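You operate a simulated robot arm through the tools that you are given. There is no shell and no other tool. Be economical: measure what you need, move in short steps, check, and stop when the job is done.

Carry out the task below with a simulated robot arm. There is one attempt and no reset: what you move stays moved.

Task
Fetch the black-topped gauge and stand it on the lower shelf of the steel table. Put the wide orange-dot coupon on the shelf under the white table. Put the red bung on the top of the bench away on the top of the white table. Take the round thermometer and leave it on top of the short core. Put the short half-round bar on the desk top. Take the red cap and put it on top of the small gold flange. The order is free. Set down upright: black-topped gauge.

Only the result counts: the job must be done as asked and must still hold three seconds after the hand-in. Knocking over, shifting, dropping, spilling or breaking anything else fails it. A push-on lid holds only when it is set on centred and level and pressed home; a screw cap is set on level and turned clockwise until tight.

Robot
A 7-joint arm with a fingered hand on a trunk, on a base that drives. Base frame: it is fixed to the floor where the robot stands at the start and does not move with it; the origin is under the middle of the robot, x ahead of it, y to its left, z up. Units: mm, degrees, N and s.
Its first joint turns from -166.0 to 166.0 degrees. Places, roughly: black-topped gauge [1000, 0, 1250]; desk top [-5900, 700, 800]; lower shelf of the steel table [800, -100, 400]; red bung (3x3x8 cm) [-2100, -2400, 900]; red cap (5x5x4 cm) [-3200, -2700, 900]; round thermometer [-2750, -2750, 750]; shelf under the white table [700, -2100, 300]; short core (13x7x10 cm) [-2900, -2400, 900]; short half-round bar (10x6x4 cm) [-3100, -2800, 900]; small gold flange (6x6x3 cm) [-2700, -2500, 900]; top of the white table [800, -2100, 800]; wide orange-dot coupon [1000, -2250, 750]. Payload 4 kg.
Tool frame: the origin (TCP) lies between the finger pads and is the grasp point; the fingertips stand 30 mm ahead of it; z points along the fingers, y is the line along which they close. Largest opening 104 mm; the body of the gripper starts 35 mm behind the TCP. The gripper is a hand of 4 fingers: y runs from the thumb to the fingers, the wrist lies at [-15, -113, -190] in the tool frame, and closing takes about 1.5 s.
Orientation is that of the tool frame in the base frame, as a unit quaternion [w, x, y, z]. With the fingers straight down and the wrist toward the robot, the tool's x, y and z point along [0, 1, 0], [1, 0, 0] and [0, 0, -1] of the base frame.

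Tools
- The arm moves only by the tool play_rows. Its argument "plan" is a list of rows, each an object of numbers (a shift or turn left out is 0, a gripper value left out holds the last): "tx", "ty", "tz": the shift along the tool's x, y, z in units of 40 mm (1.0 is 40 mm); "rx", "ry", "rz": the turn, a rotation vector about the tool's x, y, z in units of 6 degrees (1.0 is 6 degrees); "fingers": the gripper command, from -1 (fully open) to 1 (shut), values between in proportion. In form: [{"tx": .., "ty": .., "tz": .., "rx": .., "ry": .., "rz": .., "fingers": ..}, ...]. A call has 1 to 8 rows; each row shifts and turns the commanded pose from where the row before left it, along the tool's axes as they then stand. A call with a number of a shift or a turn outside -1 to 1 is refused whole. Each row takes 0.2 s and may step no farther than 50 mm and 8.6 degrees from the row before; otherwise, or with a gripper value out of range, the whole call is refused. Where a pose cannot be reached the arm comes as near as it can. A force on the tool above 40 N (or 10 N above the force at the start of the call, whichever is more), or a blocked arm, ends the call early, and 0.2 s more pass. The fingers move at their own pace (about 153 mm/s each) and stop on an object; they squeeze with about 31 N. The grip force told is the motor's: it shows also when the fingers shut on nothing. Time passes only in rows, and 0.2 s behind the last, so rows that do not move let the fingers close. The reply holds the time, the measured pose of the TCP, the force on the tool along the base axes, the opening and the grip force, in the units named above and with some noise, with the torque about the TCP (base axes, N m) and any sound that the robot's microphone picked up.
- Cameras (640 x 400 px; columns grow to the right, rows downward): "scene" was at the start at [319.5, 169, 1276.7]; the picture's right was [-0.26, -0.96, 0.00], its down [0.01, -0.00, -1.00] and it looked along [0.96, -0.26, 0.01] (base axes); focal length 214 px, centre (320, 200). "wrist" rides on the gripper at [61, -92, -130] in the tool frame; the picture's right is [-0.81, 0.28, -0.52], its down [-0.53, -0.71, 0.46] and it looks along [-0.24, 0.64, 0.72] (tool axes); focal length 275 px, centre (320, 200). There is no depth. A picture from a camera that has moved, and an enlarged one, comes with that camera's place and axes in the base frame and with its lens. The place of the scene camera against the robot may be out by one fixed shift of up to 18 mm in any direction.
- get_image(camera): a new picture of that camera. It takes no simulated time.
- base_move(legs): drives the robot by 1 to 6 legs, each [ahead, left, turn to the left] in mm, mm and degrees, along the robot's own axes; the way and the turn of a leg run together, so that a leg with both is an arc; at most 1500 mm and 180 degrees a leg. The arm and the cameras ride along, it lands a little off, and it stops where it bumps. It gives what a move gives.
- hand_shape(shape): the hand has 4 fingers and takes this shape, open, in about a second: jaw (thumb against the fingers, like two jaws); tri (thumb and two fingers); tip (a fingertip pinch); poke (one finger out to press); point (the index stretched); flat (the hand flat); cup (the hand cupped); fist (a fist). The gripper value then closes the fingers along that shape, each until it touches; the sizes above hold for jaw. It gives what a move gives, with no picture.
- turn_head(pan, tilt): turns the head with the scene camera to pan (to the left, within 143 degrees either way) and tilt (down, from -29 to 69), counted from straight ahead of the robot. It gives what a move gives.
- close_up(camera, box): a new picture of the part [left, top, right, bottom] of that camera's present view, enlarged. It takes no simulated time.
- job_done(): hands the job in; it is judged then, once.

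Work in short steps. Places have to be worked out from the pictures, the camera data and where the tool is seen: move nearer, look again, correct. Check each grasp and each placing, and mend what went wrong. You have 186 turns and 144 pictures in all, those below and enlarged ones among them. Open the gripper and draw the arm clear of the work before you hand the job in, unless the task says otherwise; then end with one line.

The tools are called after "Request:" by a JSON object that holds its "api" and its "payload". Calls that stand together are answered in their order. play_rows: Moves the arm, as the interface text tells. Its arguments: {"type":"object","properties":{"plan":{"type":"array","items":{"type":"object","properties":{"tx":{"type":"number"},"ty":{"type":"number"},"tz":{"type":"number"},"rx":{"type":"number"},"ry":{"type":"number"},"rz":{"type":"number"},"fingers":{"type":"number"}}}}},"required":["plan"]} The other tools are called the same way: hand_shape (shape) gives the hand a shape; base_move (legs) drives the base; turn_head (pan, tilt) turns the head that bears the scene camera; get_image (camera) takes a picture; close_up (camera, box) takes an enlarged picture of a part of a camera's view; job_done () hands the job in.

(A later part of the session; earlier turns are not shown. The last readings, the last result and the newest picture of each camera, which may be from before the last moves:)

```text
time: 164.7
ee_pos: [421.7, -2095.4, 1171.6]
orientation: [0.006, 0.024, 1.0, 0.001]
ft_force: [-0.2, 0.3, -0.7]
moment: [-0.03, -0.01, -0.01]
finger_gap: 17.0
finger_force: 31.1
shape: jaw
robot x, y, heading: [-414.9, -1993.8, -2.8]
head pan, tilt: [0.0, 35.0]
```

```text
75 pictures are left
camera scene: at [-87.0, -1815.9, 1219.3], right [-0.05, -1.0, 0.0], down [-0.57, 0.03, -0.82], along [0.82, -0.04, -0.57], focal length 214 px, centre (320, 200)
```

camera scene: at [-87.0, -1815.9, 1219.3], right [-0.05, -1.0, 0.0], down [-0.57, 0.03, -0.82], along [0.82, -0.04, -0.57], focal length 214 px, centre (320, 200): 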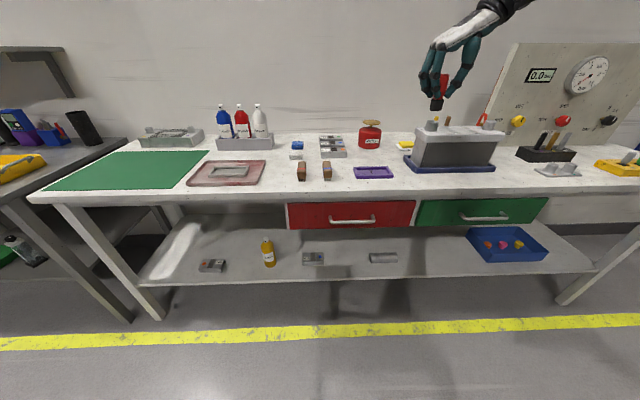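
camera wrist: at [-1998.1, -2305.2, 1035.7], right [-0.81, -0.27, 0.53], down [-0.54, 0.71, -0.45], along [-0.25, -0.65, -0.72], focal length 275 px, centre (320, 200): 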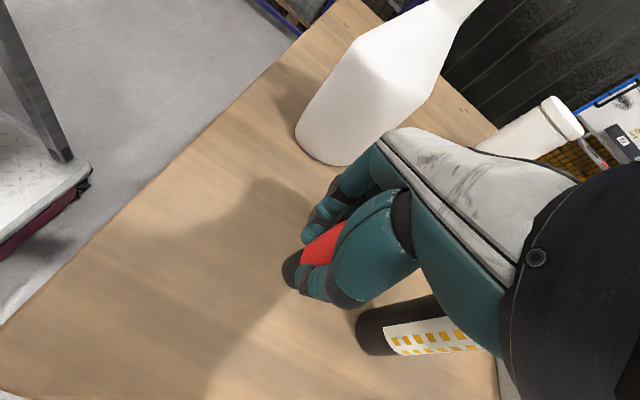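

The free spot I pick on the white table is about (750,−2042), between the coupon group, the solvent can and the purple tray. Driving up to it.

Request:
{"api": "base_move", "payload": {"legs": [[323, 20, 2.8]]}}

Request:
{"api": "get_image", "payload": {"camera": "wrist"}}

Request:
{"api": "get_image", "payload": {"camera": "scene"}}

```text
time: 166.9
ee_pos: [755.8, -2045.9, 1171.7]
orientation: [0.005, -0.001, 1.0, 0.001]
ft_force: [0.6, -0.8, -0.4]
moment: [0.0, 0.0, -0.03]
finger_gap: 16.6
finger_force: 31.0
shape: jaw
robot x, y, heading: [-87.2, -1982.7, -0.3]
head pan, tilt: [0.0, 35.0]
```

```text
74 pictures are left
camera wrist: at [694.2, -2137.9, 1300.2], right [0.8, 0.27, 0.53], down [0.54, -0.71, -0.45], along [0.25, 0.65, -0.72], focal length 275 px, centre (320, 200)
```

wrist: 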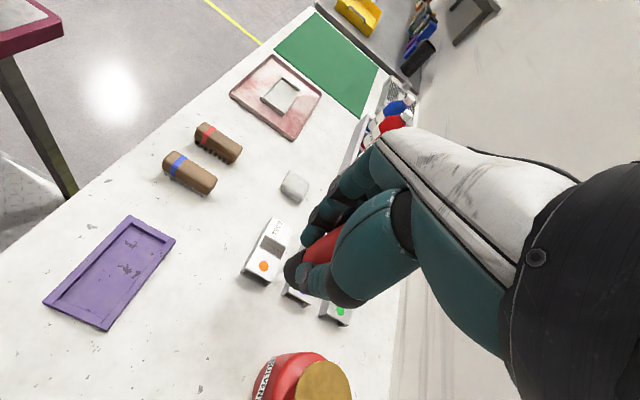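

```text
73 pictures are left
camera scene: at [235.7, -1788.9, 1219.2], right [0.0, -1.0, 0.0], down [-0.57, 0.0, -0.82], along [0.82, 0.0, -0.57], focal length 214 px, centre (320, 200)
```

scene: 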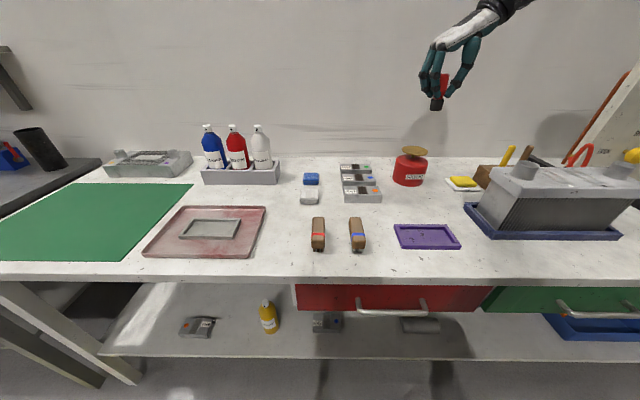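

The point below the bung is clear of the tray, coupons and can. Lowering.

Request:
{"api": "play_rows", "payload": {"plan": [{"tz": 1}, {"tz": 1}, {"tz": 1}, {"tz": 1}, {"tz": 1}, {"tz": 0.75}]}}

Request:
{"api": "play_rows", "payload": {"plan": [{"tz": 0.2}, {"tz": 0.15}, {"tz": 0.15}, {"tz": 0.1}, {"tz": 0.1}]}}

Request:
{"api": "get_image", "payload": {"camera": "wrist"}}

```text
time: 168.3
ee_pos: [759.6, -2044.4, 939.8]
orientation: [0.005, -0.001, 1.0, 0.002]
ft_force: [-1.0, 0.4, -1.2]
moment: [-0.02, 0.04, 0.03]
finger_gap: 16.8
finger_force: 30.8
shape: jaw
robot x, y, heading: [-86.4, -1978.4, 0.2]
head pan, tilt: [0.0, 35.0]
```

```text
time: 169.5
ee_pos: [758.8, -2043.4, 913.5]
orientation: [0.006, -0.001, 1.0, 0.002]
ft_force: [0.4, 0.8, -1.6]
moment: [-0.05, 0.01, 0.0]
finger_gap: 16.8
finger_force: 31.5
shape: jaw
robot x, y, heading: [-87.7, -1980.6, 0.0]
head pan, tilt: [0.0, 35.0]
```

```text
72 pictures are left
camera wrist: at [696.9, -2136.5, 1042.2], right [0.8, 0.27, 0.53], down [0.54, -0.71, -0.45], along [0.25, 0.65, -0.72], focal length 275 px, centre (320, 200)
```

wrist: 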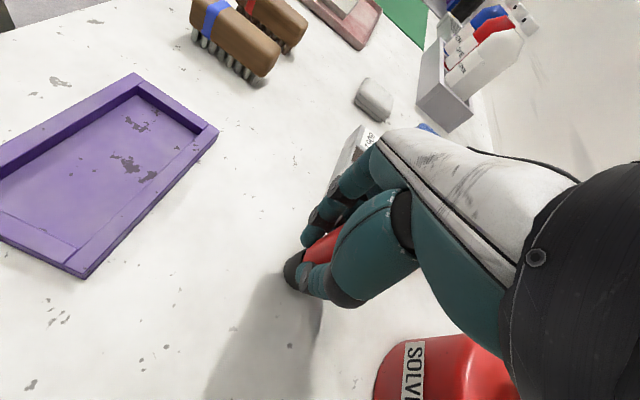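

Close to the surface; last millimetres in 3 mm steps until contact.

Request:
{"api": "play_rows", "payload": {"plan": [{"tz": 0.08}, {"tz": 0.08}, {"tz": 0.06}, {}]}}

```text
time: 170.5
ee_pos: [759.8, -2044.1, 904.6]
orientation: [0.006, 0.001, 1.0, 0.002]
ft_force: [-5.1, -4.3, 20.5]
moment: [-0.01, 0.02, 0.0]
finger_gap: 17.6
finger_force: 31.0
shape: jaw
robot x, y, heading: [-87.4, -1981.7, -0.5]
head pan, tilt: [0.0, 35.0]
```

Contact. I relieve a little, open moderately, and rise.

Request:
{"api": "play_rows", "payload": {"plan": [{"tz": -0.04}, {"fingers": 0.25}, {}, {}, {"fingers": 0.1}, {}]}}

Request:
{"api": "play_rows", "payload": {"plan": [{"tz": -0.5}, {"tz": -0.5}, {"tz": -1}, {"tz": -1}, {"tz": -1}, {"tz": -1}, {"tz": -1}, {"tz": -1, "fingers": -1}]}}

Request:
{"api": "get_image", "payload": {"camera": "wrist"}}

```text
time: 171.9
ee_pos: [758.6, -2043.0, 905.3]
orientation: [0.005, -0.001, 1.0, 0.002]
ft_force: [-0.4, -0.1, -0.4]
moment: [0.01, -0.02, 0.04]
finger_gap: 46.1
finger_force: 0.0
shape: jaw
robot x, y, heading: [-87.8, -1981.8, 0.1]
head pan, tilt: [0.0, 35.0]
```

```text
time: 173.7
ee_pos: [757.8, -2045.0, 1187.9]
orientation: [0.004, -0.001, 1.0, 0.002]
ft_force: [0.4, -0.2, -0.2]
moment: [-0.02, -0.01, 0.01]
finger_gap: 104.0
finger_force: 0.1
shape: jaw
robot x, y, heading: [-89.0, -1981.8, -0.4]
head pan, tilt: [0.0, 35.0]
```

```text
71 pictures are left
camera wrist: at [695.8, -2137.3, 1316.6], right [0.81, 0.27, 0.53], down [0.54, -0.71, -0.45], along [0.25, 0.65, -0.72], focal length 275 px, centre (320, 200)
```

wrist: 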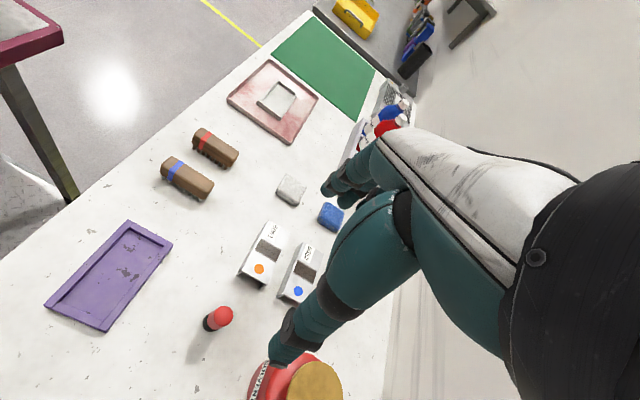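

Bung stands on the white table. I turn the hand back to normal while rising, and drive back to the bench's −y side.

Request:
{"api": "play_rows", "payload": {"plan": [{"rz": 1, "tz": -0.2}, {"rz": 1, "tz": -0.2}, {"rz": 1, "tz": -0.2}, {"rz": 1, "tz": -0.2}, {"rz": 1, "tz": -0.2}, {"rz": 1, "tz": -0.2}, {"rz": 1, "tz": -0.2}, {"rz": 1, "tz": -0.2}]}}

Request:
{"api": "play_rows", "payload": {"plan": [{"rz": 1}, {"rz": 1}, {"rz": 1}, {"rz": 1}, {"rz": 1}, {"rz": 1}, {"rz": 1}]}}

Request:
{"api": "base_move", "payload": {"legs": [[-650, 0, 0], [0, -1500, 0], [0, -150, 0], [0, 0, 90], [80, 1400, 0], [0, 650, 0]]}}

Request:
{"api": "get_image", "payload": {"camera": "scene"}}

Request:
{"api": "get_image", "payload": {"camera": "wrist"}}

```text
time: 175.5
ee_pos: [755.5, -2046.8, 1250.7]
orientation: [0.003, 0.407, 0.913, 0.002]
ft_force: [-0.1, -0.7, -0.7]
moment: [-0.01, 0.02, -0.02]
finger_gap: 103.9
finger_force: 0.2
shape: jaw
robot x, y, heading: [-87.2, -1980.1, -0.2]
head pan, tilt: [0.0, 35.0]
```

```text
time: 177.1
ee_pos: [756.2, -2045.5, 1251.5]
orientation: [0.003, 0.707, 0.707, 0.005]
ft_force: [-0.2, -0.1, -0.5]
moment: [0.05, 0.01, -0.02]
finger_gap: 103.6
finger_force: 0.1
shape: jaw
robot x, y, heading: [-86.7, -1982.1, -0.1]
head pan, tilt: [0.0, 35.0]
```

```text
time: 202.1
ee_pos: [-2629.1, -2619.6, 1250.5]
orientation: [-0.002, 0.03, 1.0, 0.005]
ft_force: [-1.0, 0.4, 1.0]
moment: [0.0, 0.02, -0.02]
finger_gap: 103.8
finger_force: 0.0
shape: jaw
robot x, y, heading: [-2742.2, -3456.9, 86.2]
head pan, tilt: [0.0, 35.0]
```

```text
70 pictures are left
camera scene: at [-2930.0, -3123.6, 1219.2], right [1.0, -0.06, 0.0], down [-0.04, -0.57, -0.82], along [0.05, 0.82, -0.57], focal length 214 px, centre (320, 200)
```

scene: 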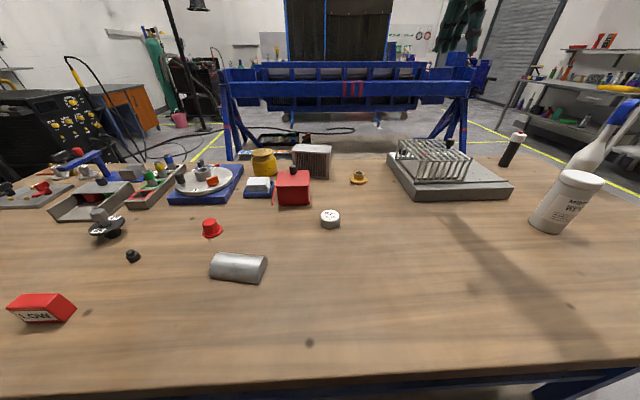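

```text
69 pictures are left
camera wrist: at [-2694.9, -2710.3, 1379.7], right [0.83, 0.22, 0.52], down [0.49, -0.74, -0.46], along [0.28, 0.64, -0.72], focal length 275 px, centre (320, 200)
```

wrist: 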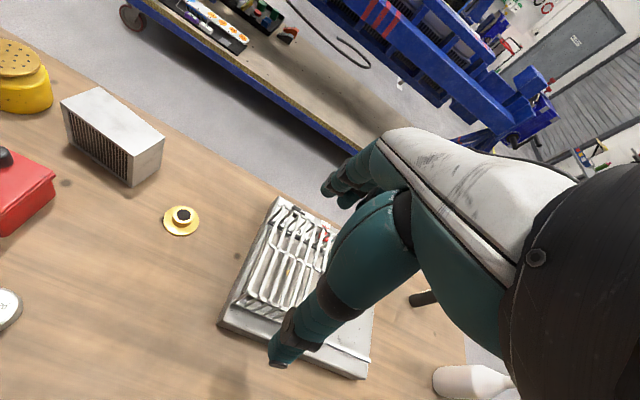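

Positions with bench z≈853: thermometer ≈(−2879,−2704), core ≈(−2894,−2448), flange ≈(−2753,−2478), cap ≈(−3169,−2724), bar ≈(−3078,−2839). I square up the base and shift left for the thermometer.

Request:
{"api": "base_move", "payload": {"legs": [[0, 120, 3.8]]}}

Request:
{"api": "get_image", "payload": {"camera": "wrist"}}

Request:
{"api": "close_up", "payload": {"camera": "scene", "box": [290, 130, 470, 270]}}

```text
time: 203.4
ee_pos: [-2806.5, -2611.3, 1249.9]
orientation: [-0.002, -0.004, 1.0, 0.005]
ft_force: [0.4, 0.0, -0.1]
moment: [0.0, -0.01, -0.03]
finger_gap: 104.0
finger_force: 0.0
shape: jaw
robot x, y, heading: [-2864.3, -3452.1, 89.9]
head pan, tilt: [0.0, 35.0]
```

```text
68 pictures are left
camera wrist: at [-2865.3, -2705.3, 1379.7], right [0.81, 0.28, 0.52], down [0.54, -0.7, -0.46], along [0.24, 0.65, -0.72], focal length 275 px, centre (320, 200)
```

wrist: 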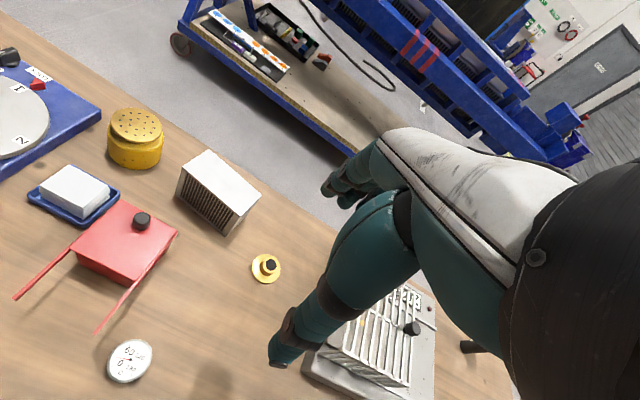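

```text
2.86 times, centred on (380, 200) of scene
camera zoom: at [-3072.2, -3133.1, 1219.2], right [1.0, 0.01, 0.0], down [0.0, -0.57, -0.82], along [0.0, 0.82, -0.57], focal length 613 px, centre (149, 200)
```

zoom: 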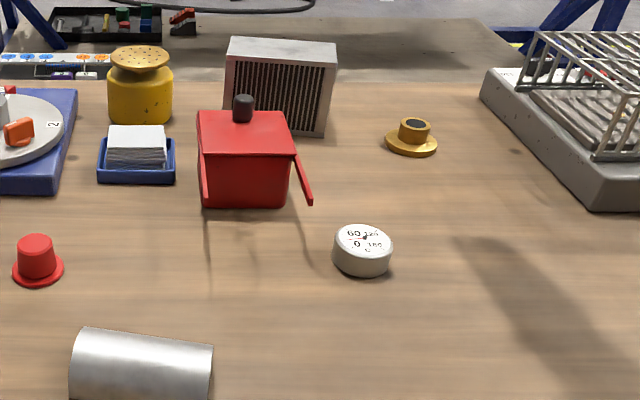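

Thermometer is a ~60 mm puck near (−2870,−2690). Moving above it and lowering to z≈1010 for a refined view.

Request:
{"api": "play_rows", "payload": {"plan": [{"tx": 0.8, "ty": -0.7}, {"tx": 0.8, "ty": -0.7}, {"ty": -0.57, "tz": 0.7}, {"tz": 1}, {"tz": 1}, {"tz": 1}, {"tz": 1}, {"tz": 1}]}}

Request:
{"api": "get_image", "payload": {"camera": "wrist"}}

```text
time: 205.2
ee_pos: [-2868.2, -2690.3, 1023.4]
orientation: [-0.002, -0.004, 1.0, 0.005]
ft_force: [0.4, 0.0, 0.5]
moment: [0.01, 0.0, -0.02]
finger_gap: 104.0
finger_force: 0.0
shape: jaw
robot x, y, heading: [-2864.1, -3453.4, 90.2]
head pan, tilt: [0.0, 35.0]
```

```text
66 pictures are left
camera wrist: at [-2928.7, -2783.1, 1152.0], right [0.81, 0.28, 0.52], down [0.54, -0.7, -0.47], along [0.24, 0.65, -0.72], focal length 275 px, centre (320, 200)
```

wrist: 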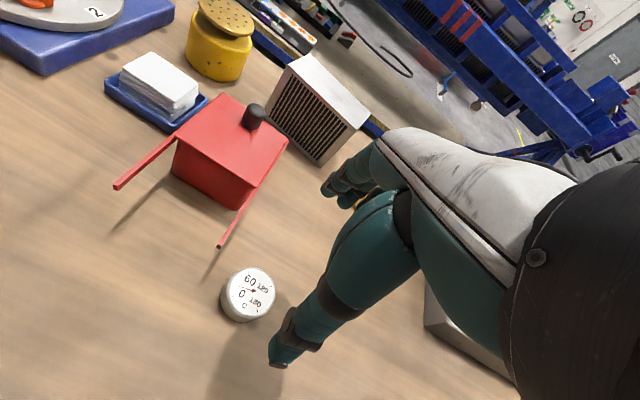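

Thermometer centre (−2873,−2690), hand nearly dead above. Lowering to grasp; red pot's handle tip is ~50 mm off to the side.

Request:
{"api": "play_rows", "payload": {"plan": [{"tx": 0.06, "tz": 0.8}, {"tz": 0.8}, {"tz": 0.8}]}}

Request:
{"api": "get_image", "payload": {"camera": "wrist"}}

Request:
{"api": "close_up", "payload": {"camera": "scene", "box": [320, 130, 480, 250]}}

```text
time: 206.0
ee_pos: [-2875.4, -2686.9, 928.2]
orientation: [-0.002, -0.004, 1.0, 0.005]
ft_force: [-0.6, -0.9, -0.2]
moment: [-0.01, 0.01, -0.02]
finger_gap: 103.9
finger_force: 0.0
shape: jaw
robot x, y, heading: [-2865.6, -3454.4, 90.1]
head pan, tilt: [0.0, 35.0]
```

```text
65 pictures are left
camera wrist: at [-2933.5, -2781.5, 1056.5], right [0.81, 0.28, 0.52], down [0.54, -0.7, -0.47], along [0.24, 0.65, -0.72], focal length 275 px, centre (320, 200)
```

wrist: 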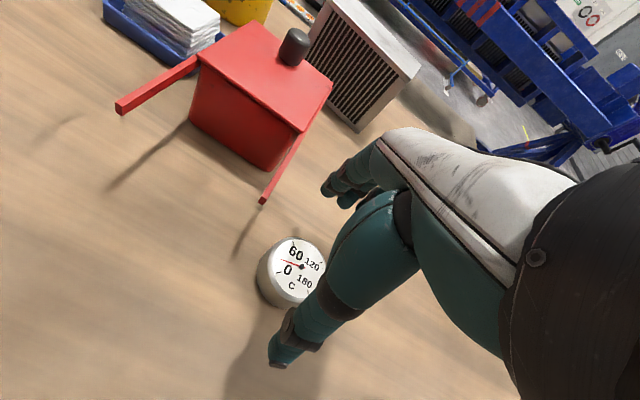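

```text
3.33 times, centred on (400, 190) of scene
camera zoom: at [-3071.9, -3133.2, 1219.3], right [1.0, 0.01, 0.0], down [0.0, -0.57, -0.82], along [0.0, 0.82, -0.57], focal length 715 px, centre (53, 233)
```

zoom: 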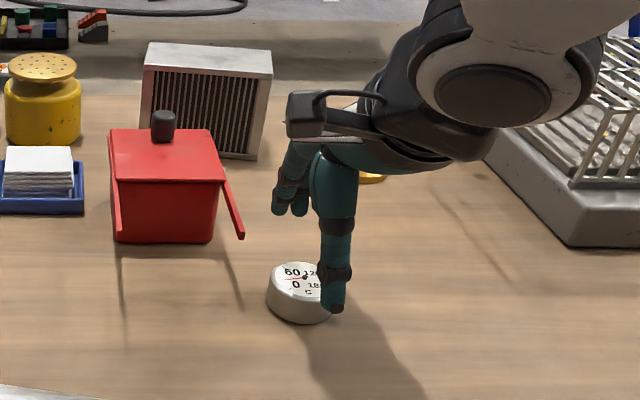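

Aligned within a few mm. Lowering the last 40 mm and closing.

Request:
{"api": "play_rows", "payload": {"plan": [{"ty": -0.08, "tz": 0.5}, {"tz": 0.5}, {}, {"fingers": 1}, {}, {}, {}, {}]}}

Request:
{"api": "get_image", "payload": {"camera": "wrist"}}

```text
time: 207.8
ee_pos: [-2873.5, -2689.2, 887.4]
orientation: [-0.002, -0.004, 1.0, 0.005]
ft_force: [-0.6, 0.4, -0.3]
moment: [-0.03, 0.0, 0.03]
finger_gap: 43.9
finger_force: 31.3
shape: jaw
robot x, y, heading: [-2864.3, -3456.1, 90.4]
head pan, tilt: [0.0, 35.0]
```

```text
63 pictures are left
camera wrist: at [-2932.9, -2783.5, 1015.7], right [0.81, 0.28, 0.52], down [0.54, -0.7, -0.46], along [0.24, 0.65, -0.72], focal length 275 px, centre (320, 200)
```

wrist: 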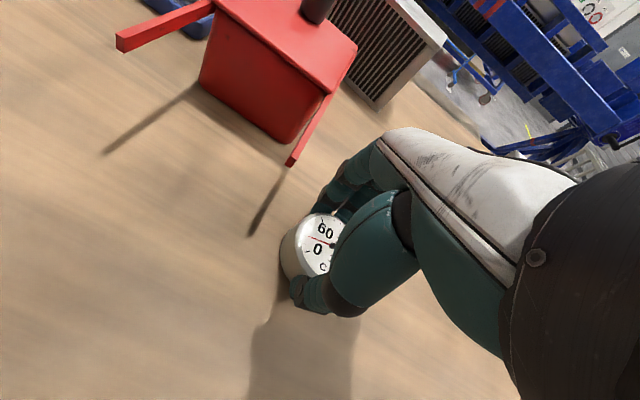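

Thermometer gripped. I lift it, and check the clearance between the base and the bench before moving nearer.

Request:
{"api": "play_rows", "payload": {"plan": [{"tz": -0.5}, {"tz": -1}, {"tz": -1}, {"tz": -1}, {"tz": -1}, {"tz": -1}, {"ty": 1, "tx": 0.5}]}}

Request:
{"api": "turn_head", "payload": {"pan": 0, "tilt": 69}}

Request:
{"api": "get_image", "payload": {"camera": "scene"}}

Request:
{"api": "get_image", "payload": {"camera": "wrist"}}

```text
time: 209.4
ee_pos: [-2887.8, -2656.3, 1109.3]
orientation: [-0.002, -0.003, 1.0, 0.006]
ft_force: [0.5, -0.4, -1.0]
moment: [0.0, 0.01, -0.02]
finger_gap: 43.8
finger_force: 30.2
shape: jaw
robot x, y, heading: [-2862.5, -3455.0, 90.2]
head pan, tilt: [0.0, 35.0]
```

```text
time: 210.4
ee_pos: [-2888.9, -2657.1, 1108.0]
orientation: [-0.002, -0.004, 1.0, 0.005]
ft_force: [-0.5, -0.5, -1.0]
moment: [-0.05, -0.05, 0.02]
finger_gap: 43.9
finger_force: 30.8
shape: jaw
robot x, y, heading: [-2862.8, -3456.0, 90.3]
head pan, tilt: [0.0, 68.8]
```

```text
62 pictures are left
camera scene: at [-3072.0, -3165.2, 1175.6], right [1.0, 0.01, 0.0], down [0.01, -0.93, -0.36], along [0.0, 0.36, -0.93], focal length 214 px, centre (320, 200)
```

scene: 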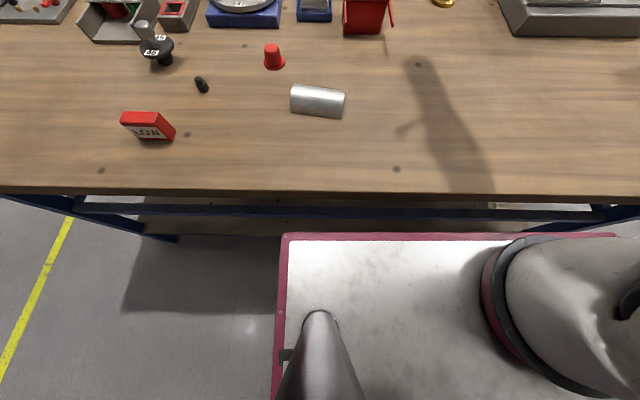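

```text
61 pictures are left
camera wrist: at [-2949.0, -2750.4, 1236.7], right [0.81, 0.28, 0.52], down [0.54, -0.7, -0.46], along [0.24, 0.65, -0.72], focal length 275 px, centre (320, 200)
```

wrist: 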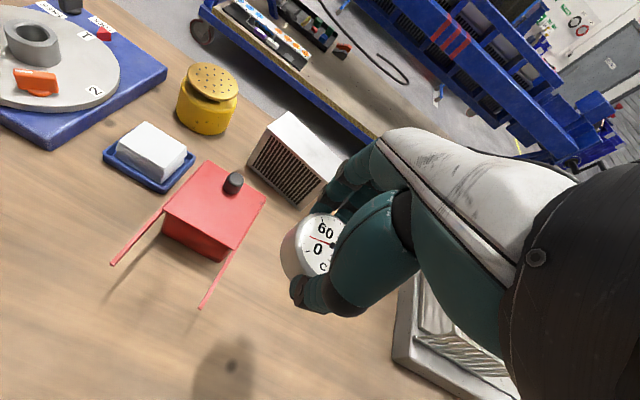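

The base front is already at the bench edge with little room left below, so I test arm reach instead: extend at z≈1108 over the core (centre ≈(−2906,−2414), top z≈953).

Request:
{"api": "base_move", "payload": {"legs": [[20, 0, 0]]}}

Request:
{"api": "play_rows", "payload": {"plan": [{"ty": 0.9, "tx": 0.2}, {"ty": 0.9, "tx": 0.2}, {"ty": 0.9}, {"ty": 0.9}, {"ty": 0.9}]}}

Request:
{"api": "get_image", "payload": {"camera": "wrist"}}

```text
time: 211.2
ee_pos: [-2889.8, -2636.0, 1108.4]
orientation: [-0.002, -0.004, 1.0, 0.005]
ft_force: [-0.9, 0.3, -0.7]
moment: [-0.02, 0.0, 0.04]
finger_gap: 43.8
finger_force: 30.9
shape: jaw
robot x, y, heading: [-2864.9, -3434.1, 90.3]
head pan, tilt: [0.0, 68.8]
```

```text
time: 212.4
ee_pos: [-2908.5, -2457.0, 1111.2]
orientation: [-0.002, -0.005, 1.0, 0.005]
ft_force: [-0.2, 0.2, -0.7]
moment: [-0.01, -0.03, 0.03]
finger_gap: 43.7
finger_force: 30.8
shape: jaw
robot x, y, heading: [-2859.6, -3432.5, 90.4]
head pan, tilt: [0.0, 68.8]
```

```text
60 pictures are left
camera wrist: at [-2966.9, -2551.5, 1238.7], right [0.81, 0.28, 0.52], down [0.54, -0.7, -0.46], along [0.24, 0.65, -0.72], focal length 275 px, centre (320, 200)
```

wrist: 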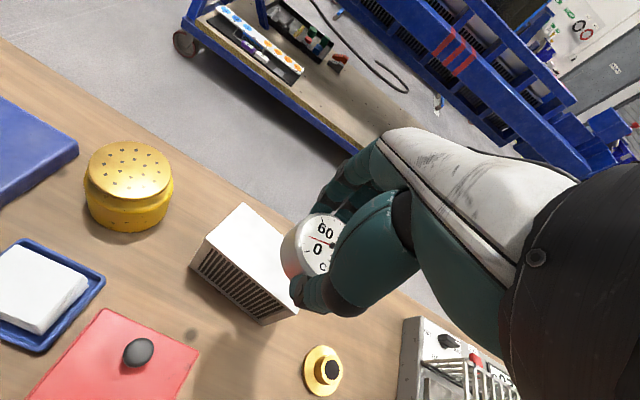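

Reached fine so far; the core's centre computes to (−2905,−2407). Extending 48 mm more.

Request:
{"api": "play_rows", "payload": {"plan": [{"ty": 0.6}, {"ty": 0.6}, {"tz": 0.5}, {"tz": 0.5}]}}

Request:
{"api": "get_image", "payload": {"camera": "wrist"}}

Request:
{"api": "turn_head", "payload": {"pan": 0, "tilt": 30}}

Request:
{"api": "close_up", "payload": {"camera": "scene", "box": [320, 110, 480, 210]}}

```text
time: 213.4
ee_pos: [-2909.1, -2407.9, 1071.7]
orientation: [-0.003, -0.005, 1.0, 0.006]
ft_force: [-0.6, 0.1, -0.8]
moment: [0.02, 0.0, 0.0]
finger_gap: 43.6
finger_force: 31.1
shape: jaw
robot x, y, heading: [-2870.1, -3433.5, 90.2]
head pan, tilt: [0.0, 68.8]
```

```text
59 pictures are left
camera wrist: at [-2968.7, -2501.8, 1199.6], right [0.81, 0.28, 0.52], down [0.54, -0.7, -0.47], along [0.24, 0.65, -0.72], focal length 275 px, centre (320, 200)
```

wrist: 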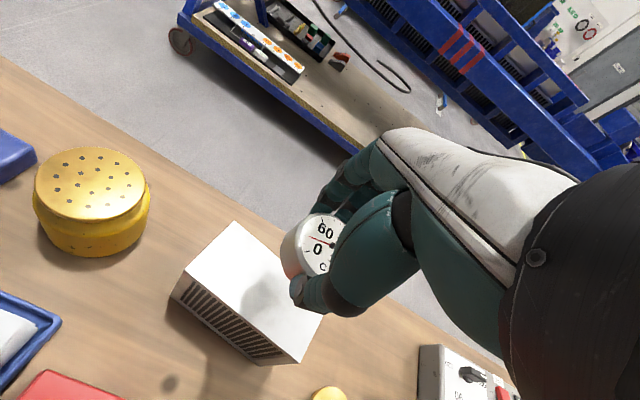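

```text
time: 214.4
ee_pos: [-2908.2, -2407.4, 1070.2]
orientation: [-0.002, -0.004, 1.0, 0.005]
ft_force: [0.5, -0.5, -0.4]
moment: [-0.03, -0.02, -0.03]
finger_gap: 43.5
finger_force: 31.2
shape: jaw
robot x, y, heading: [-2861.3, -3433.7, 90.5]
head pan, tilt: [0.0, 30.0]
```

```text
4.00 times, centred on (400, 160) of scene
camera zoom: at [-3072.4, -3110.6, 1226.9], right [1.0, 0.01, 0.0], down [0.0, -0.5, -0.87], along [-0.01, 0.87, -0.5], focal length 858 px, centre (0, 360)
```

zoom: 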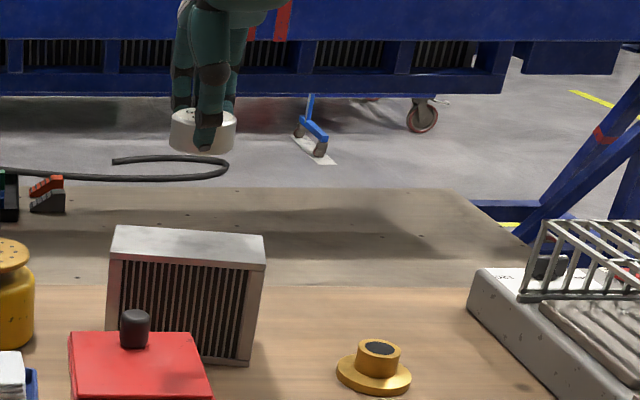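

The core top corners confirm centre (−2905,−2407); the hand is above it. Lowering the thermometer to it.

Request:
{"api": "play_rows", "payload": {"plan": [{"tz": 0.6}, {"tz": 0.6}, {"tz": 0.4}, {}]}}

Request:
{"api": "close_up", "payload": {"camera": "scene", "box": [320, 110, 480, 210]}}

Request:
{"api": "get_image", "payload": {"camera": "wrist"}}

```text
time: 215.4
ee_pos: [-2906.4, -2406.1, 1005.3]
orientation: [-0.002, -0.004, 1.0, 0.005]
ft_force: [-0.7, 0.6, -1.3]
moment: [0.03, -0.01, 0.03]
finger_gap: 43.7
finger_force: 30.9
shape: jaw
robot x, y, heading: [-2864.3, -3433.6, 90.3]
head pan, tilt: [0.0, 30.0]
```

```text
4.00 times, centred on (400, 160) of scene
camera zoom: at [-3072.4, -3110.5, 1227.0], right [1.0, 0.01, 0.0], down [0.0, -0.5, -0.87], along [-0.01, 0.87, -0.5], focal length 858 px, centre (0, 360)
```

zoom: 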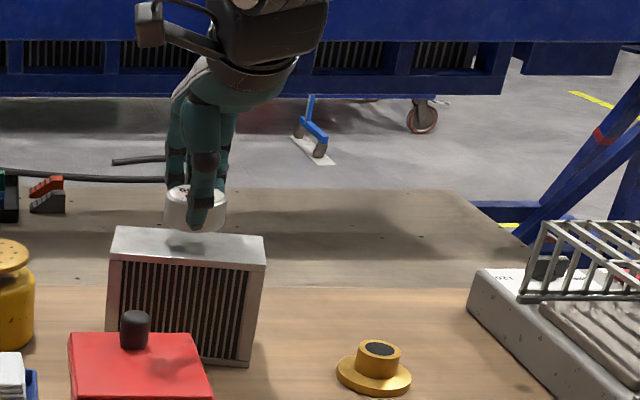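

```text
56 pictures are left
camera wrist: at [-2967.1, -2500.7, 1133.8], right [0.81, 0.28, 0.52], down [0.54, -0.7, -0.46], along [0.24, 0.65, -0.72], focal length 275 px, centre (320, 200)
```

wrist: 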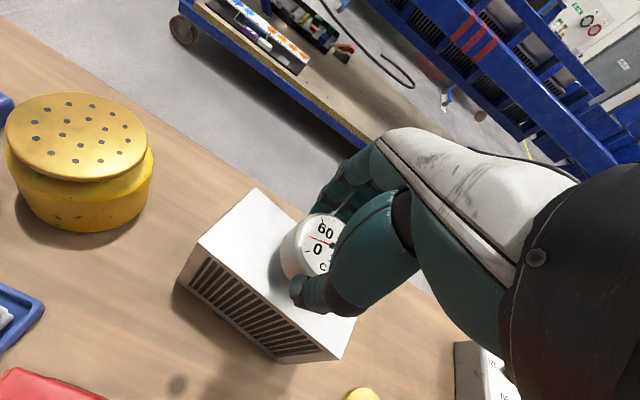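

Well centred. Final small steps to contact.

Request:
{"api": "play_rows", "payload": {"plan": [{"tz": 0.2}, {"tz": 0.12}, {"tz": 0.08}, {"tz": 0.08}, {}]}}

```text
time: 216.6
ee_pos: [-2908.2, -2406.5, 986.3]
orientation: [-0.001, -0.004, 1.0, 0.006]
ft_force: [0.4, 0.1, -0.6]
moment: [0.01, -0.02, 0.01]
finger_gap: 43.5
finger_force: 31.1
shape: jaw
robot x, y, heading: [-2864.3, -3434.6, 90.5]
head pan, tilt: [0.0, 30.0]
```

Request:
{"api": "play_rows", "payload": {"plan": [{"tz": 0.08}, {"tz": 0.08}, {}]}}

Request:
{"api": "get_image", "payload": {"camera": "wrist"}}

```text
time: 217.4
ee_pos: [-2908.5, -2405.7, 985.1]
orientation: [-0.001, -0.005, 1.0, 0.008]
ft_force: [-1.0, -0.2, 25.1]
moment: [0.14, -0.1, 0.03]
finger_gap: 44.8
finger_force: 31.4
shape: jaw
robot x, y, heading: [-2866.1, -3433.6, 90.3]
head pan, tilt: [0.0, 30.0]
```

```text
55 pictures are left
camera wrist: at [-2967.7, -2501.3, 1112.9], right [0.81, 0.27, 0.52], down [0.54, -0.7, -0.47], along [0.23, 0.66, -0.71], focal length 275 px, centre (320, 200)
```

wrist: 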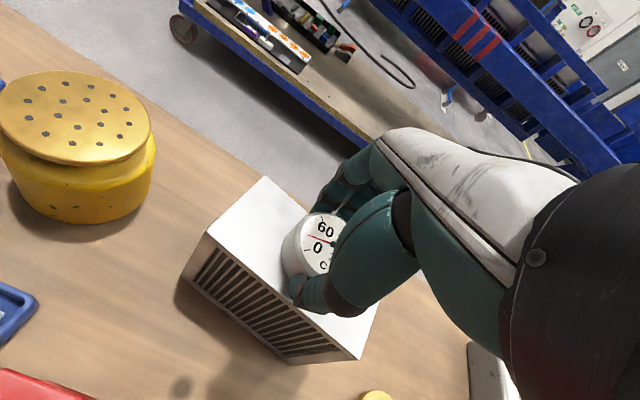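

Contact (25 N). I relieve, open, and rise.

Request:
{"api": "play_rows", "payload": {"plan": [{"tz": -0.06}, {"fingers": -0.2}, {}, {}, {"fingers": -0.5}, {}]}}

Request:
{"api": "play_rows", "payload": {"plan": [{"tz": -0.5}, {"tz": -0.5}, {"tz": -1}, {"tz": -1}, {"ty": -1}, {"ty": -1}]}}

Request:
{"api": "get_image", "payload": {"camera": "wrist"}}

```text
time: 218.8
ee_pos: [-2907.4, -2406.9, 983.3]
orientation: [-0.003, -0.004, 1.0, 0.005]
ft_force: [-0.7, -0.5, 0.9]
moment: [0.01, -0.01, 0.0]
finger_gap: 77.6
finger_force: 0.0
shape: jaw
robot x, y, heading: [-2865.9, -3436.5, 90.4]
head pan, tilt: [0.0, 30.0]
```

```text
time: 220.2
ee_pos: [-2906.1, -2486.9, 1103.6]
orientation: [-0.002, -0.004, 1.0, 0.005]
ft_force: [0.2, -0.9, 0.2]
moment: [-0.03, 0.01, -0.01]
finger_gap: 77.8
finger_force: 0.0
shape: jaw
robot x, y, heading: [-2864.2, -3433.1, 90.3]
head pan, tilt: [0.0, 30.0]
```

```text
54 pictures are left
camera wrist: at [-2965.2, -2580.9, 1231.4], right [0.81, 0.28, 0.52], down [0.54, -0.7, -0.46], along [0.24, 0.65, -0.72], focal length 275 px, centre (320, 200)
```

wrist: 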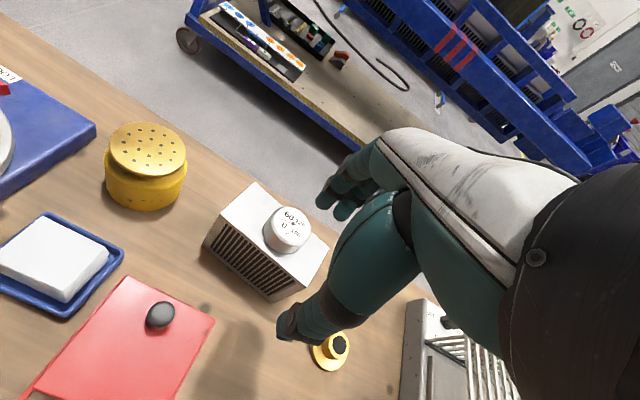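

Thermometer sits on the core. Next the red cap, at about (−3160,−2710); I move above it.

Request:
{"api": "play_rows", "payload": {"plan": [{"tx": 0.9, "ty": -0.8}, {"tx": 0.9, "ty": -0.8}, {"tx": 0.9, "ty": -0.8}, {"tx": 0.9, "ty": -0.8}, {"tx": 0.9, "ty": -0.8}, {"tx": 0.9, "ty": -0.8}, {"tx": 0.9, "ty": -0.8}, {"tz": 0.8, "fingers": -1}]}}

Request:
{"api": "get_image", "payload": {"camera": "wrist"}}

Request:
{"api": "get_image", "payload": {"camera": "scene"}}

```text
time: 222.0
ee_pos: [-3154.4, -2712.9, 1067.8]
orientation: [-0.002, -0.005, 1.0, 0.006]
ft_force: [0.5, -0.5, -0.5]
moment: [0.02, 0.0, 0.02]
finger_gap: 104.0
finger_force: 0.1
shape: jaw
robot x, y, heading: [-2860.3, -3430.6, 90.6]
head pan, tilt: [0.0, 30.0]
```

```text
53 pictures are left
camera wrist: at [-3214.1, -2806.8, 1196.8], right [0.81, 0.28, 0.52], down [0.54, -0.7, -0.46], along [0.24, 0.65, -0.72], focal length 275 px, centre (320, 200)
```

wrist: 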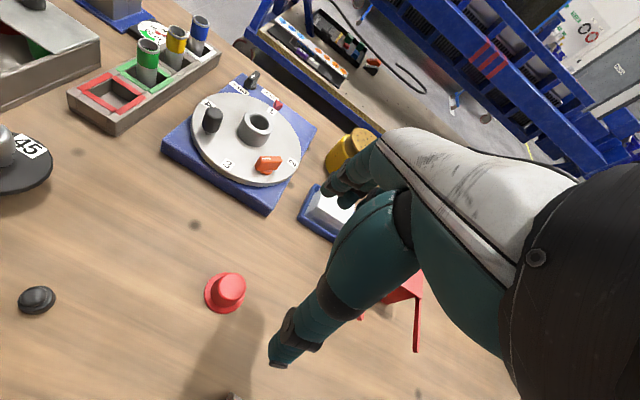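

```text
52 pictures are left
camera scene: at [-3072.3, -3110.7, 1227.1], right [1.0, 0.01, 0.0], down [0.0, -0.5, -0.87], along [-0.01, 0.87, -0.5], focal length 214 px, centre (320, 200)
```

scene: 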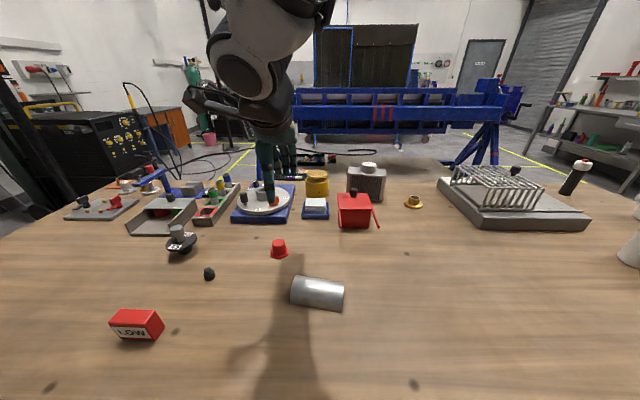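

Cap at ≈(−3169,−2706). Shift over it and lower to z≈955 for a check.

Request:
{"api": "play_rows", "payload": {"plan": [{"tx": 0.37, "ty": 0.17, "tz": 0.8}, {"tz": 0.7}, {"tz": 0.7}, {"tz": 0.6}]}}

Request:
{"api": "get_image", "payload": {"camera": "wrist"}}

Request:
{"api": "close_up", "payload": {"camera": "scene", "box": [220, 180, 340, 270]}}

```text
time: 223.0
ee_pos: [-3172.4, -2705.7, 956.8]
orientation: [-0.002, -0.004, 1.0, 0.005]
ft_force: [0.6, -0.2, 0.5]
moment: [0.0, 0.02, 0.01]
finger_gap: 103.7
finger_force: 0.0
shape: jaw
robot x, y, heading: [-2864.5, -3432.3, 90.5]
head pan, tilt: [0.0, 30.0]
```

```text
51 pictures are left
camera wrist: at [-3233.7, -2800.4, 1085.7], right [0.81, 0.28, 0.52], down [0.54, -0.7, -0.46], along [0.24, 0.65, -0.72], focal length 275 px, centre (320, 200)
```

wrist: 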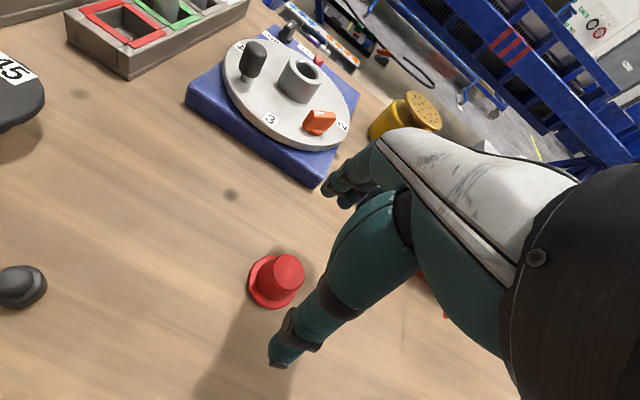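

```text
4.44 times, centred on (280, 225) of scene
camera zoom: at [-3072.3, -3110.6, 1227.1], right [1.0, 0.01, 0.0], down [0.0, -0.5, -0.87], along [-0.01, 0.87, -0.5], focal length 953 px, centre (498, 89)
```

zoom: 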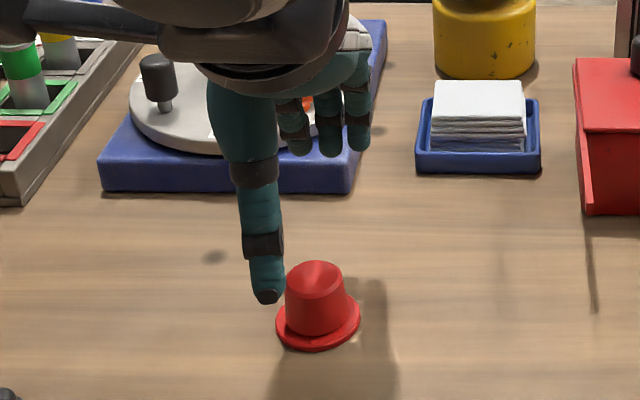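

Aligned. Lower to z≈893 and grip the crown.

Request:
{"api": "play_rows", "payload": {"plan": [{"tz": 0.8, "ty": 0.04}, {"tz": 0.8}, {}, {"fingers": 1}, {}, {}, {}, {}]}}

Request:
{"api": "get_image", "payload": {"camera": "wrist"}}

```text
time: 224.8
ee_pos: [-3158.5, -2688.8, 900.9]
orientation: [-0.005, 0.011, 1.0, 0.008]
ft_force: [-0.4, -0.4, 0.0]
moment: [0.03, -0.02, -0.01]
finger_gap: 0.0
finger_force: 31.4
shape: jaw
robot x, y, heading: [-2864.9, -3434.3, 90.3]
head pan, tilt: [0.0, 30.0]
```

```text
49 pictures are left
camera wrist: at [-3220.4, -2782.5, 1029.3], right [0.82, 0.25, 0.51], down [0.51, -0.72, -0.47], along [0.25, 0.65, -0.72], focal length 275 px, centre (320, 200)
```

wrist: 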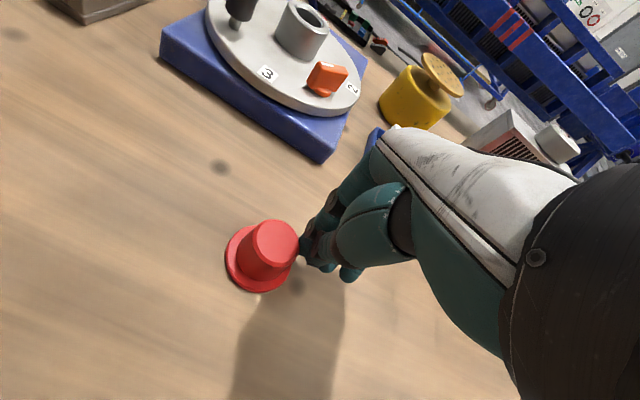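

The fingers slipped off: the cap slid about 15 mm to −x, still upright at ≈(−3189,−2703). I open, rise, and re-measure.

Request:
{"api": "play_rows", "payload": {"plan": [{"fingers": 0.6}, {"tz": -0.7}, {"tz": -0.7}, {"fingers": -1}, {}, {}]}}

Request:
{"api": "get_image", "payload": {"camera": "wrist"}}

Request:
{"api": "close_up", "payload": {"camera": "scene", "box": [220, 180, 340, 270]}}

```text
time: 226.2
ee_pos: [-3171.1, -2701.9, 949.0]
orientation: [-0.001, -0.004, 1.0, 0.005]
ft_force: [0.4, 0.0, -0.6]
moment: [0.03, 0.01, 0.01]
finger_gap: 103.8
finger_force: 0.0
shape: jaw
robot x, y, heading: [-2861.5, -3432.0, 90.4]
head pan, tilt: [0.0, 30.0]
```

```text
48 pictures are left
camera wrist: at [-3230.1, -2796.8, 1077.3], right [0.81, 0.28, 0.52], down [0.54, -0.7, -0.46], along [0.24, 0.65, -0.72], focal length 275 px, centre (320, 200)
```

wrist: 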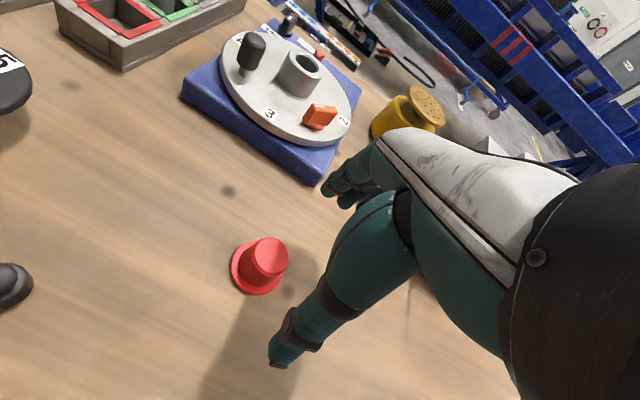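

```text
4.44 times, centred on (280, 225) of scene
camera zoom: at [-3072.4, -3110.6, 1227.0], right [1.0, 0.01, 0.0], down [0.0, -0.5, -0.87], along [-0.01, 0.87, -0.5], focal length 953 px, centre (498, 89)
```

zoom: 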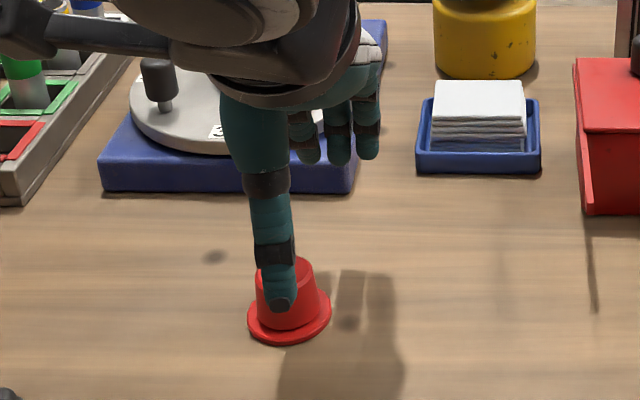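

The wrist estimates put the cap at ≈(−3187,−2703), consistent with it having squirted to −x. I shift the hand −15 mm in x, lower so the tips straddle the crown, and check before closing.

Request:
{"api": "play_rows", "payload": {"plan": [{"tx": 0.4, "tz": 0.4}, {"tz": 0.5}, {"tz": 0.2}, {}]}}

Request:
{"api": "close_up", "payload": {"camera": "wrist", "box": [200, 150, 420, 380]}}

Request:
{"api": "close_up", "payload": {"camera": "scene", "box": [220, 180, 340, 270]}}

```text
time: 227.4
ee_pos: [-3159.8, -2678.6, 918.1]
orientation: [-0.012, 0.027, 1.0, 0.01]
ft_force: [0.9, 0.0, 0.3]
moment: [-0.02, -0.01, -0.04]
finger_gap: 103.7
finger_force: 0.0
shape: jaw
robot x, y, heading: [-2865.3, -3433.3, 90.4]
head pan, tilt: [0.0, 30.0]
stopped in row 4: the arm was blocked; the commanded pose is now the measured one
```

```text
1.74 times, centred on (310, 265) of wrist
camera zoom: at [-3222.6, -2769.3, 1047.4], right [0.84, 0.22, 0.5], down [0.48, -0.73, -0.48], along [0.26, 0.65, -0.72], focal length 479 px, centre (337, 87)
```

zoom: 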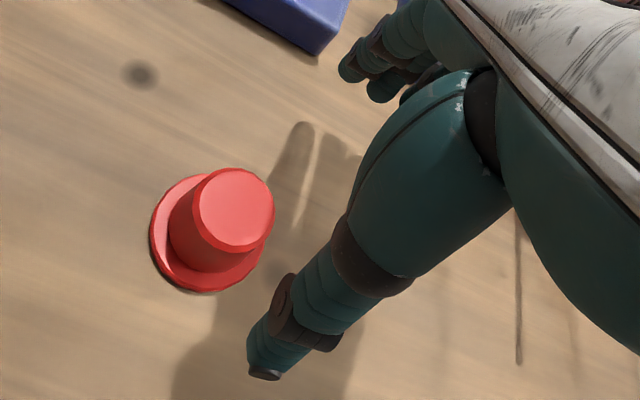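

```text
4.44 times, centred on (280, 225) of scene
camera zoom: at [-3084.4, -3117.2, 1210.6], right [0.99, 0.14, 0.0], down [0.09, -0.64, -0.76], along [-0.11, 0.75, -0.65], focal length 953 px, centre (498, 89)
```

zoom: 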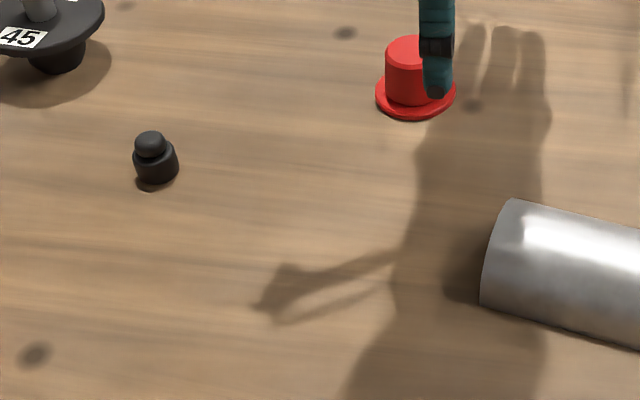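

The arm is blocked — its elbow presses on the head mast when reaching this far left (that also explains the missed grip). I raise the hand, bring it back right, then move the base left.

Request:
{"api": "play_rows", "payload": {"plan": [{"tz": -1, "tx": -0.5}, {"tz": -1, "tx": -0.5}, {"tz": -1, "tx": -0.7}, {"tz": -1, "tx": -0.7}, {"tx": -1}, {"tx": -1}, {"tx": -1}]}}

Request:
{"api": "turn_head", "payload": {"pan": 0, "tilt": 35}}

Request:
{"api": "base_move", "payload": {"legs": [[-60, 0, 0], [0, 310, 0]]}}

Request:
{"api": "get_image", "payload": {"camera": "scene"}}

Request:
{"api": "get_image", "payload": {"camera": "wrist"}}

```text
time: 229.0
ee_pos: [-2944.3, -2692.2, 1072.1]
orientation: [-0.008, 0.026, 1.0, 0.009]
ft_force: [0.1, 0.6, -0.8]
moment: [0.0, -0.03, 0.0]
finger_gap: 103.5
finger_force: 0.0
shape: jaw
robot x, y, heading: [-2865.7, -3435.7, 90.1]
head pan, tilt: [0.0, 30.0]
```

```text
time: 229.7
ee_pos: [-2943.4, -2691.6, 1071.8]
orientation: [-0.009, 0.026, 1.0, 0.009]
ft_force: [0.1, 0.4, 0.0]
moment: [0.02, -0.01, 0.03]
finger_gap: 104.0
finger_force: 0.1
shape: jaw
robot x, y, heading: [-2862.9, -3432.3, 90.4]
head pan, tilt: [0.0, 35.0]
```

```text
time: 232.3
ee_pos: [-3251.5, -2754.2, 1071.5]
orientation: [-0.01, 0.024, 1.0, 0.009]
ft_force: [0.4, 1.5, 0.2]
moment: [0.0, 0.02, 0.02]
finger_gap: 103.9
finger_force: 0.1
shape: jaw
robot x, y, heading: [-3169.2, -3495.3, 90.6]
head pan, tilt: [0.0, 35.0]
```

```text
44 pictures are left
camera scene: at [-3378.6, -3175.7, 1219.2], right [1.0, 0.01, 0.0], down [0.0, -0.57, -0.82], along [-0.01, 0.82, -0.57], focal length 214 px, centre (320, 200)
```

scene: 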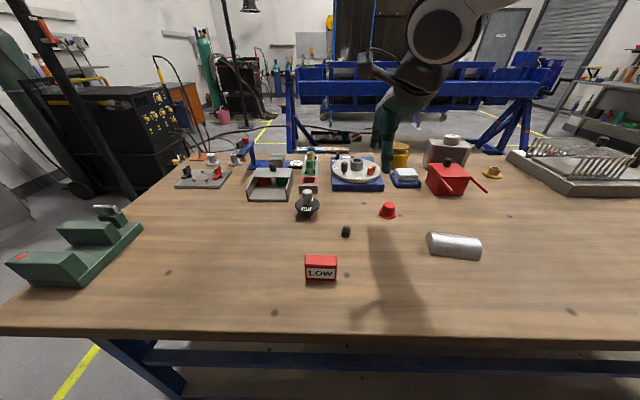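

```text
43 pictures are left
camera wrist: at [-3313.4, -2846.8, 1199.9], right [0.83, 0.23, 0.51], down [0.49, -0.73, -0.48], along [0.26, 0.65, -0.72], focal length 275 px, centre (320, 200)
```

wrist: 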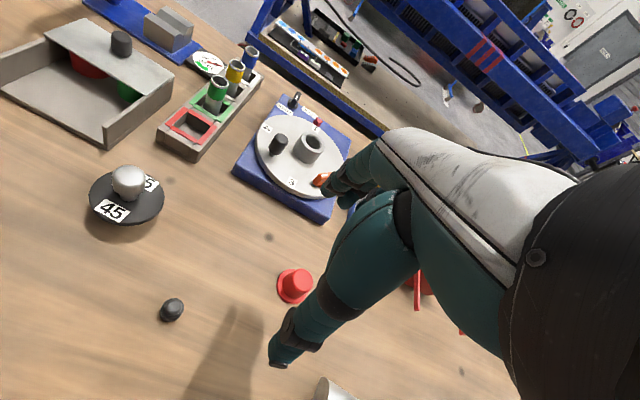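

The hand is ~1–3° off level from that contact; I correct the orientation and move over the cap at ≈(−3190,−2702).

Request:
{"api": "play_rows", "payload": {"plan": [{"rx": 0.175, "ry": -0.187, "rz": -0.46}, {"tx": -0.77, "ty": 0.65}, {"tx": -0.77, "ty": 0.65}, {"tz": 0.9}, {"tz": 0.9}, {"tz": 0.9}]}}

Request:
{"api": "get_image", "payload": {"camera": "wrist"}}

```text
time: 233.7
ee_pos: [-3186.6, -2704.4, 964.3]
orientation: [0.001, 0.001, 1.0, 0.0]
ft_force: [0.2, -1.0, 0.2]
moment: [0.01, 0.02, 0.0]
finger_gap: 103.9
finger_force: 0.1
shape: jaw
robot x, y, heading: [-3169.1, -3496.6, 90.5]
head pan, tilt: [0.0, 35.0]
```

```text
42 pictures are left
camera wrist: at [-3247.6, -2796.7, 1093.7], right [0.81, 0.27, 0.52], down [0.53, -0.71, -0.45], along [0.25, 0.64, -0.72], focal length 275 px, centre (320, 200)
```

wrist: 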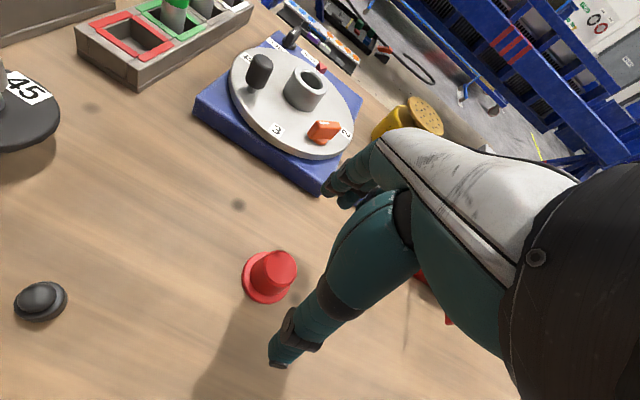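

Orientation is level again; the cap is ~5 mm to −x, 3 mm to +y of the hand. Correcting, lowering and gripping.

Request:
{"api": "play_rows", "payload": {"plan": [{"tx": 0.12, "ty": 0.07, "tz": 0.6}, {"tz": 0.6}, {"tz": 0.58}, {}, {"fingers": 1}, {}, {}, {}]}}

Request:
{"api": "play_rows", "payload": {"plan": [{}, {}, {}]}}

Request:
{"api": "get_image", "payload": {"camera": "wrist"}}

```text
time: 235.5
ee_pos: [-3193.5, -2701.4, 892.8]
orientation: [0.001, 0.0, 1.0, -0.001]
ft_force: [-0.9, 0.2, 0.0]
moment: [-0.01, 0.01, 0.0]
finger_gap: 24.3
finger_force: 30.8
shape: jaw
robot x, y, heading: [-3170.0, -3495.4, 90.5]
head pan, tilt: [0.0, 35.0]
```

```text
time: 236.3
ee_pos: [-3195.4, -2701.1, 891.4]
orientation: [0.003, 0.0, 1.0, 0.0]
ft_force: [-0.3, -1.0, 0.6]
moment: [-0.01, -0.02, -0.02]
finger_gap: 24.2
finger_force: 30.9
shape: jaw
robot x, y, heading: [-3167.6, -3495.7, 90.2]
head pan, tilt: [0.0, 35.0]
```

```text
41 pictures are left
camera wrist: at [-3255.7, -2793.3, 1021.6], right [0.81, 0.28, 0.52], down [0.53, -0.71, -0.45], along [0.25, 0.64, -0.72], focal length 275 px, centre (320, 200)
```

wrist: 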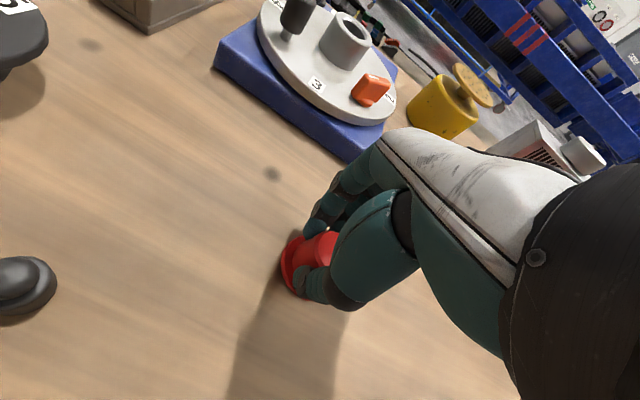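

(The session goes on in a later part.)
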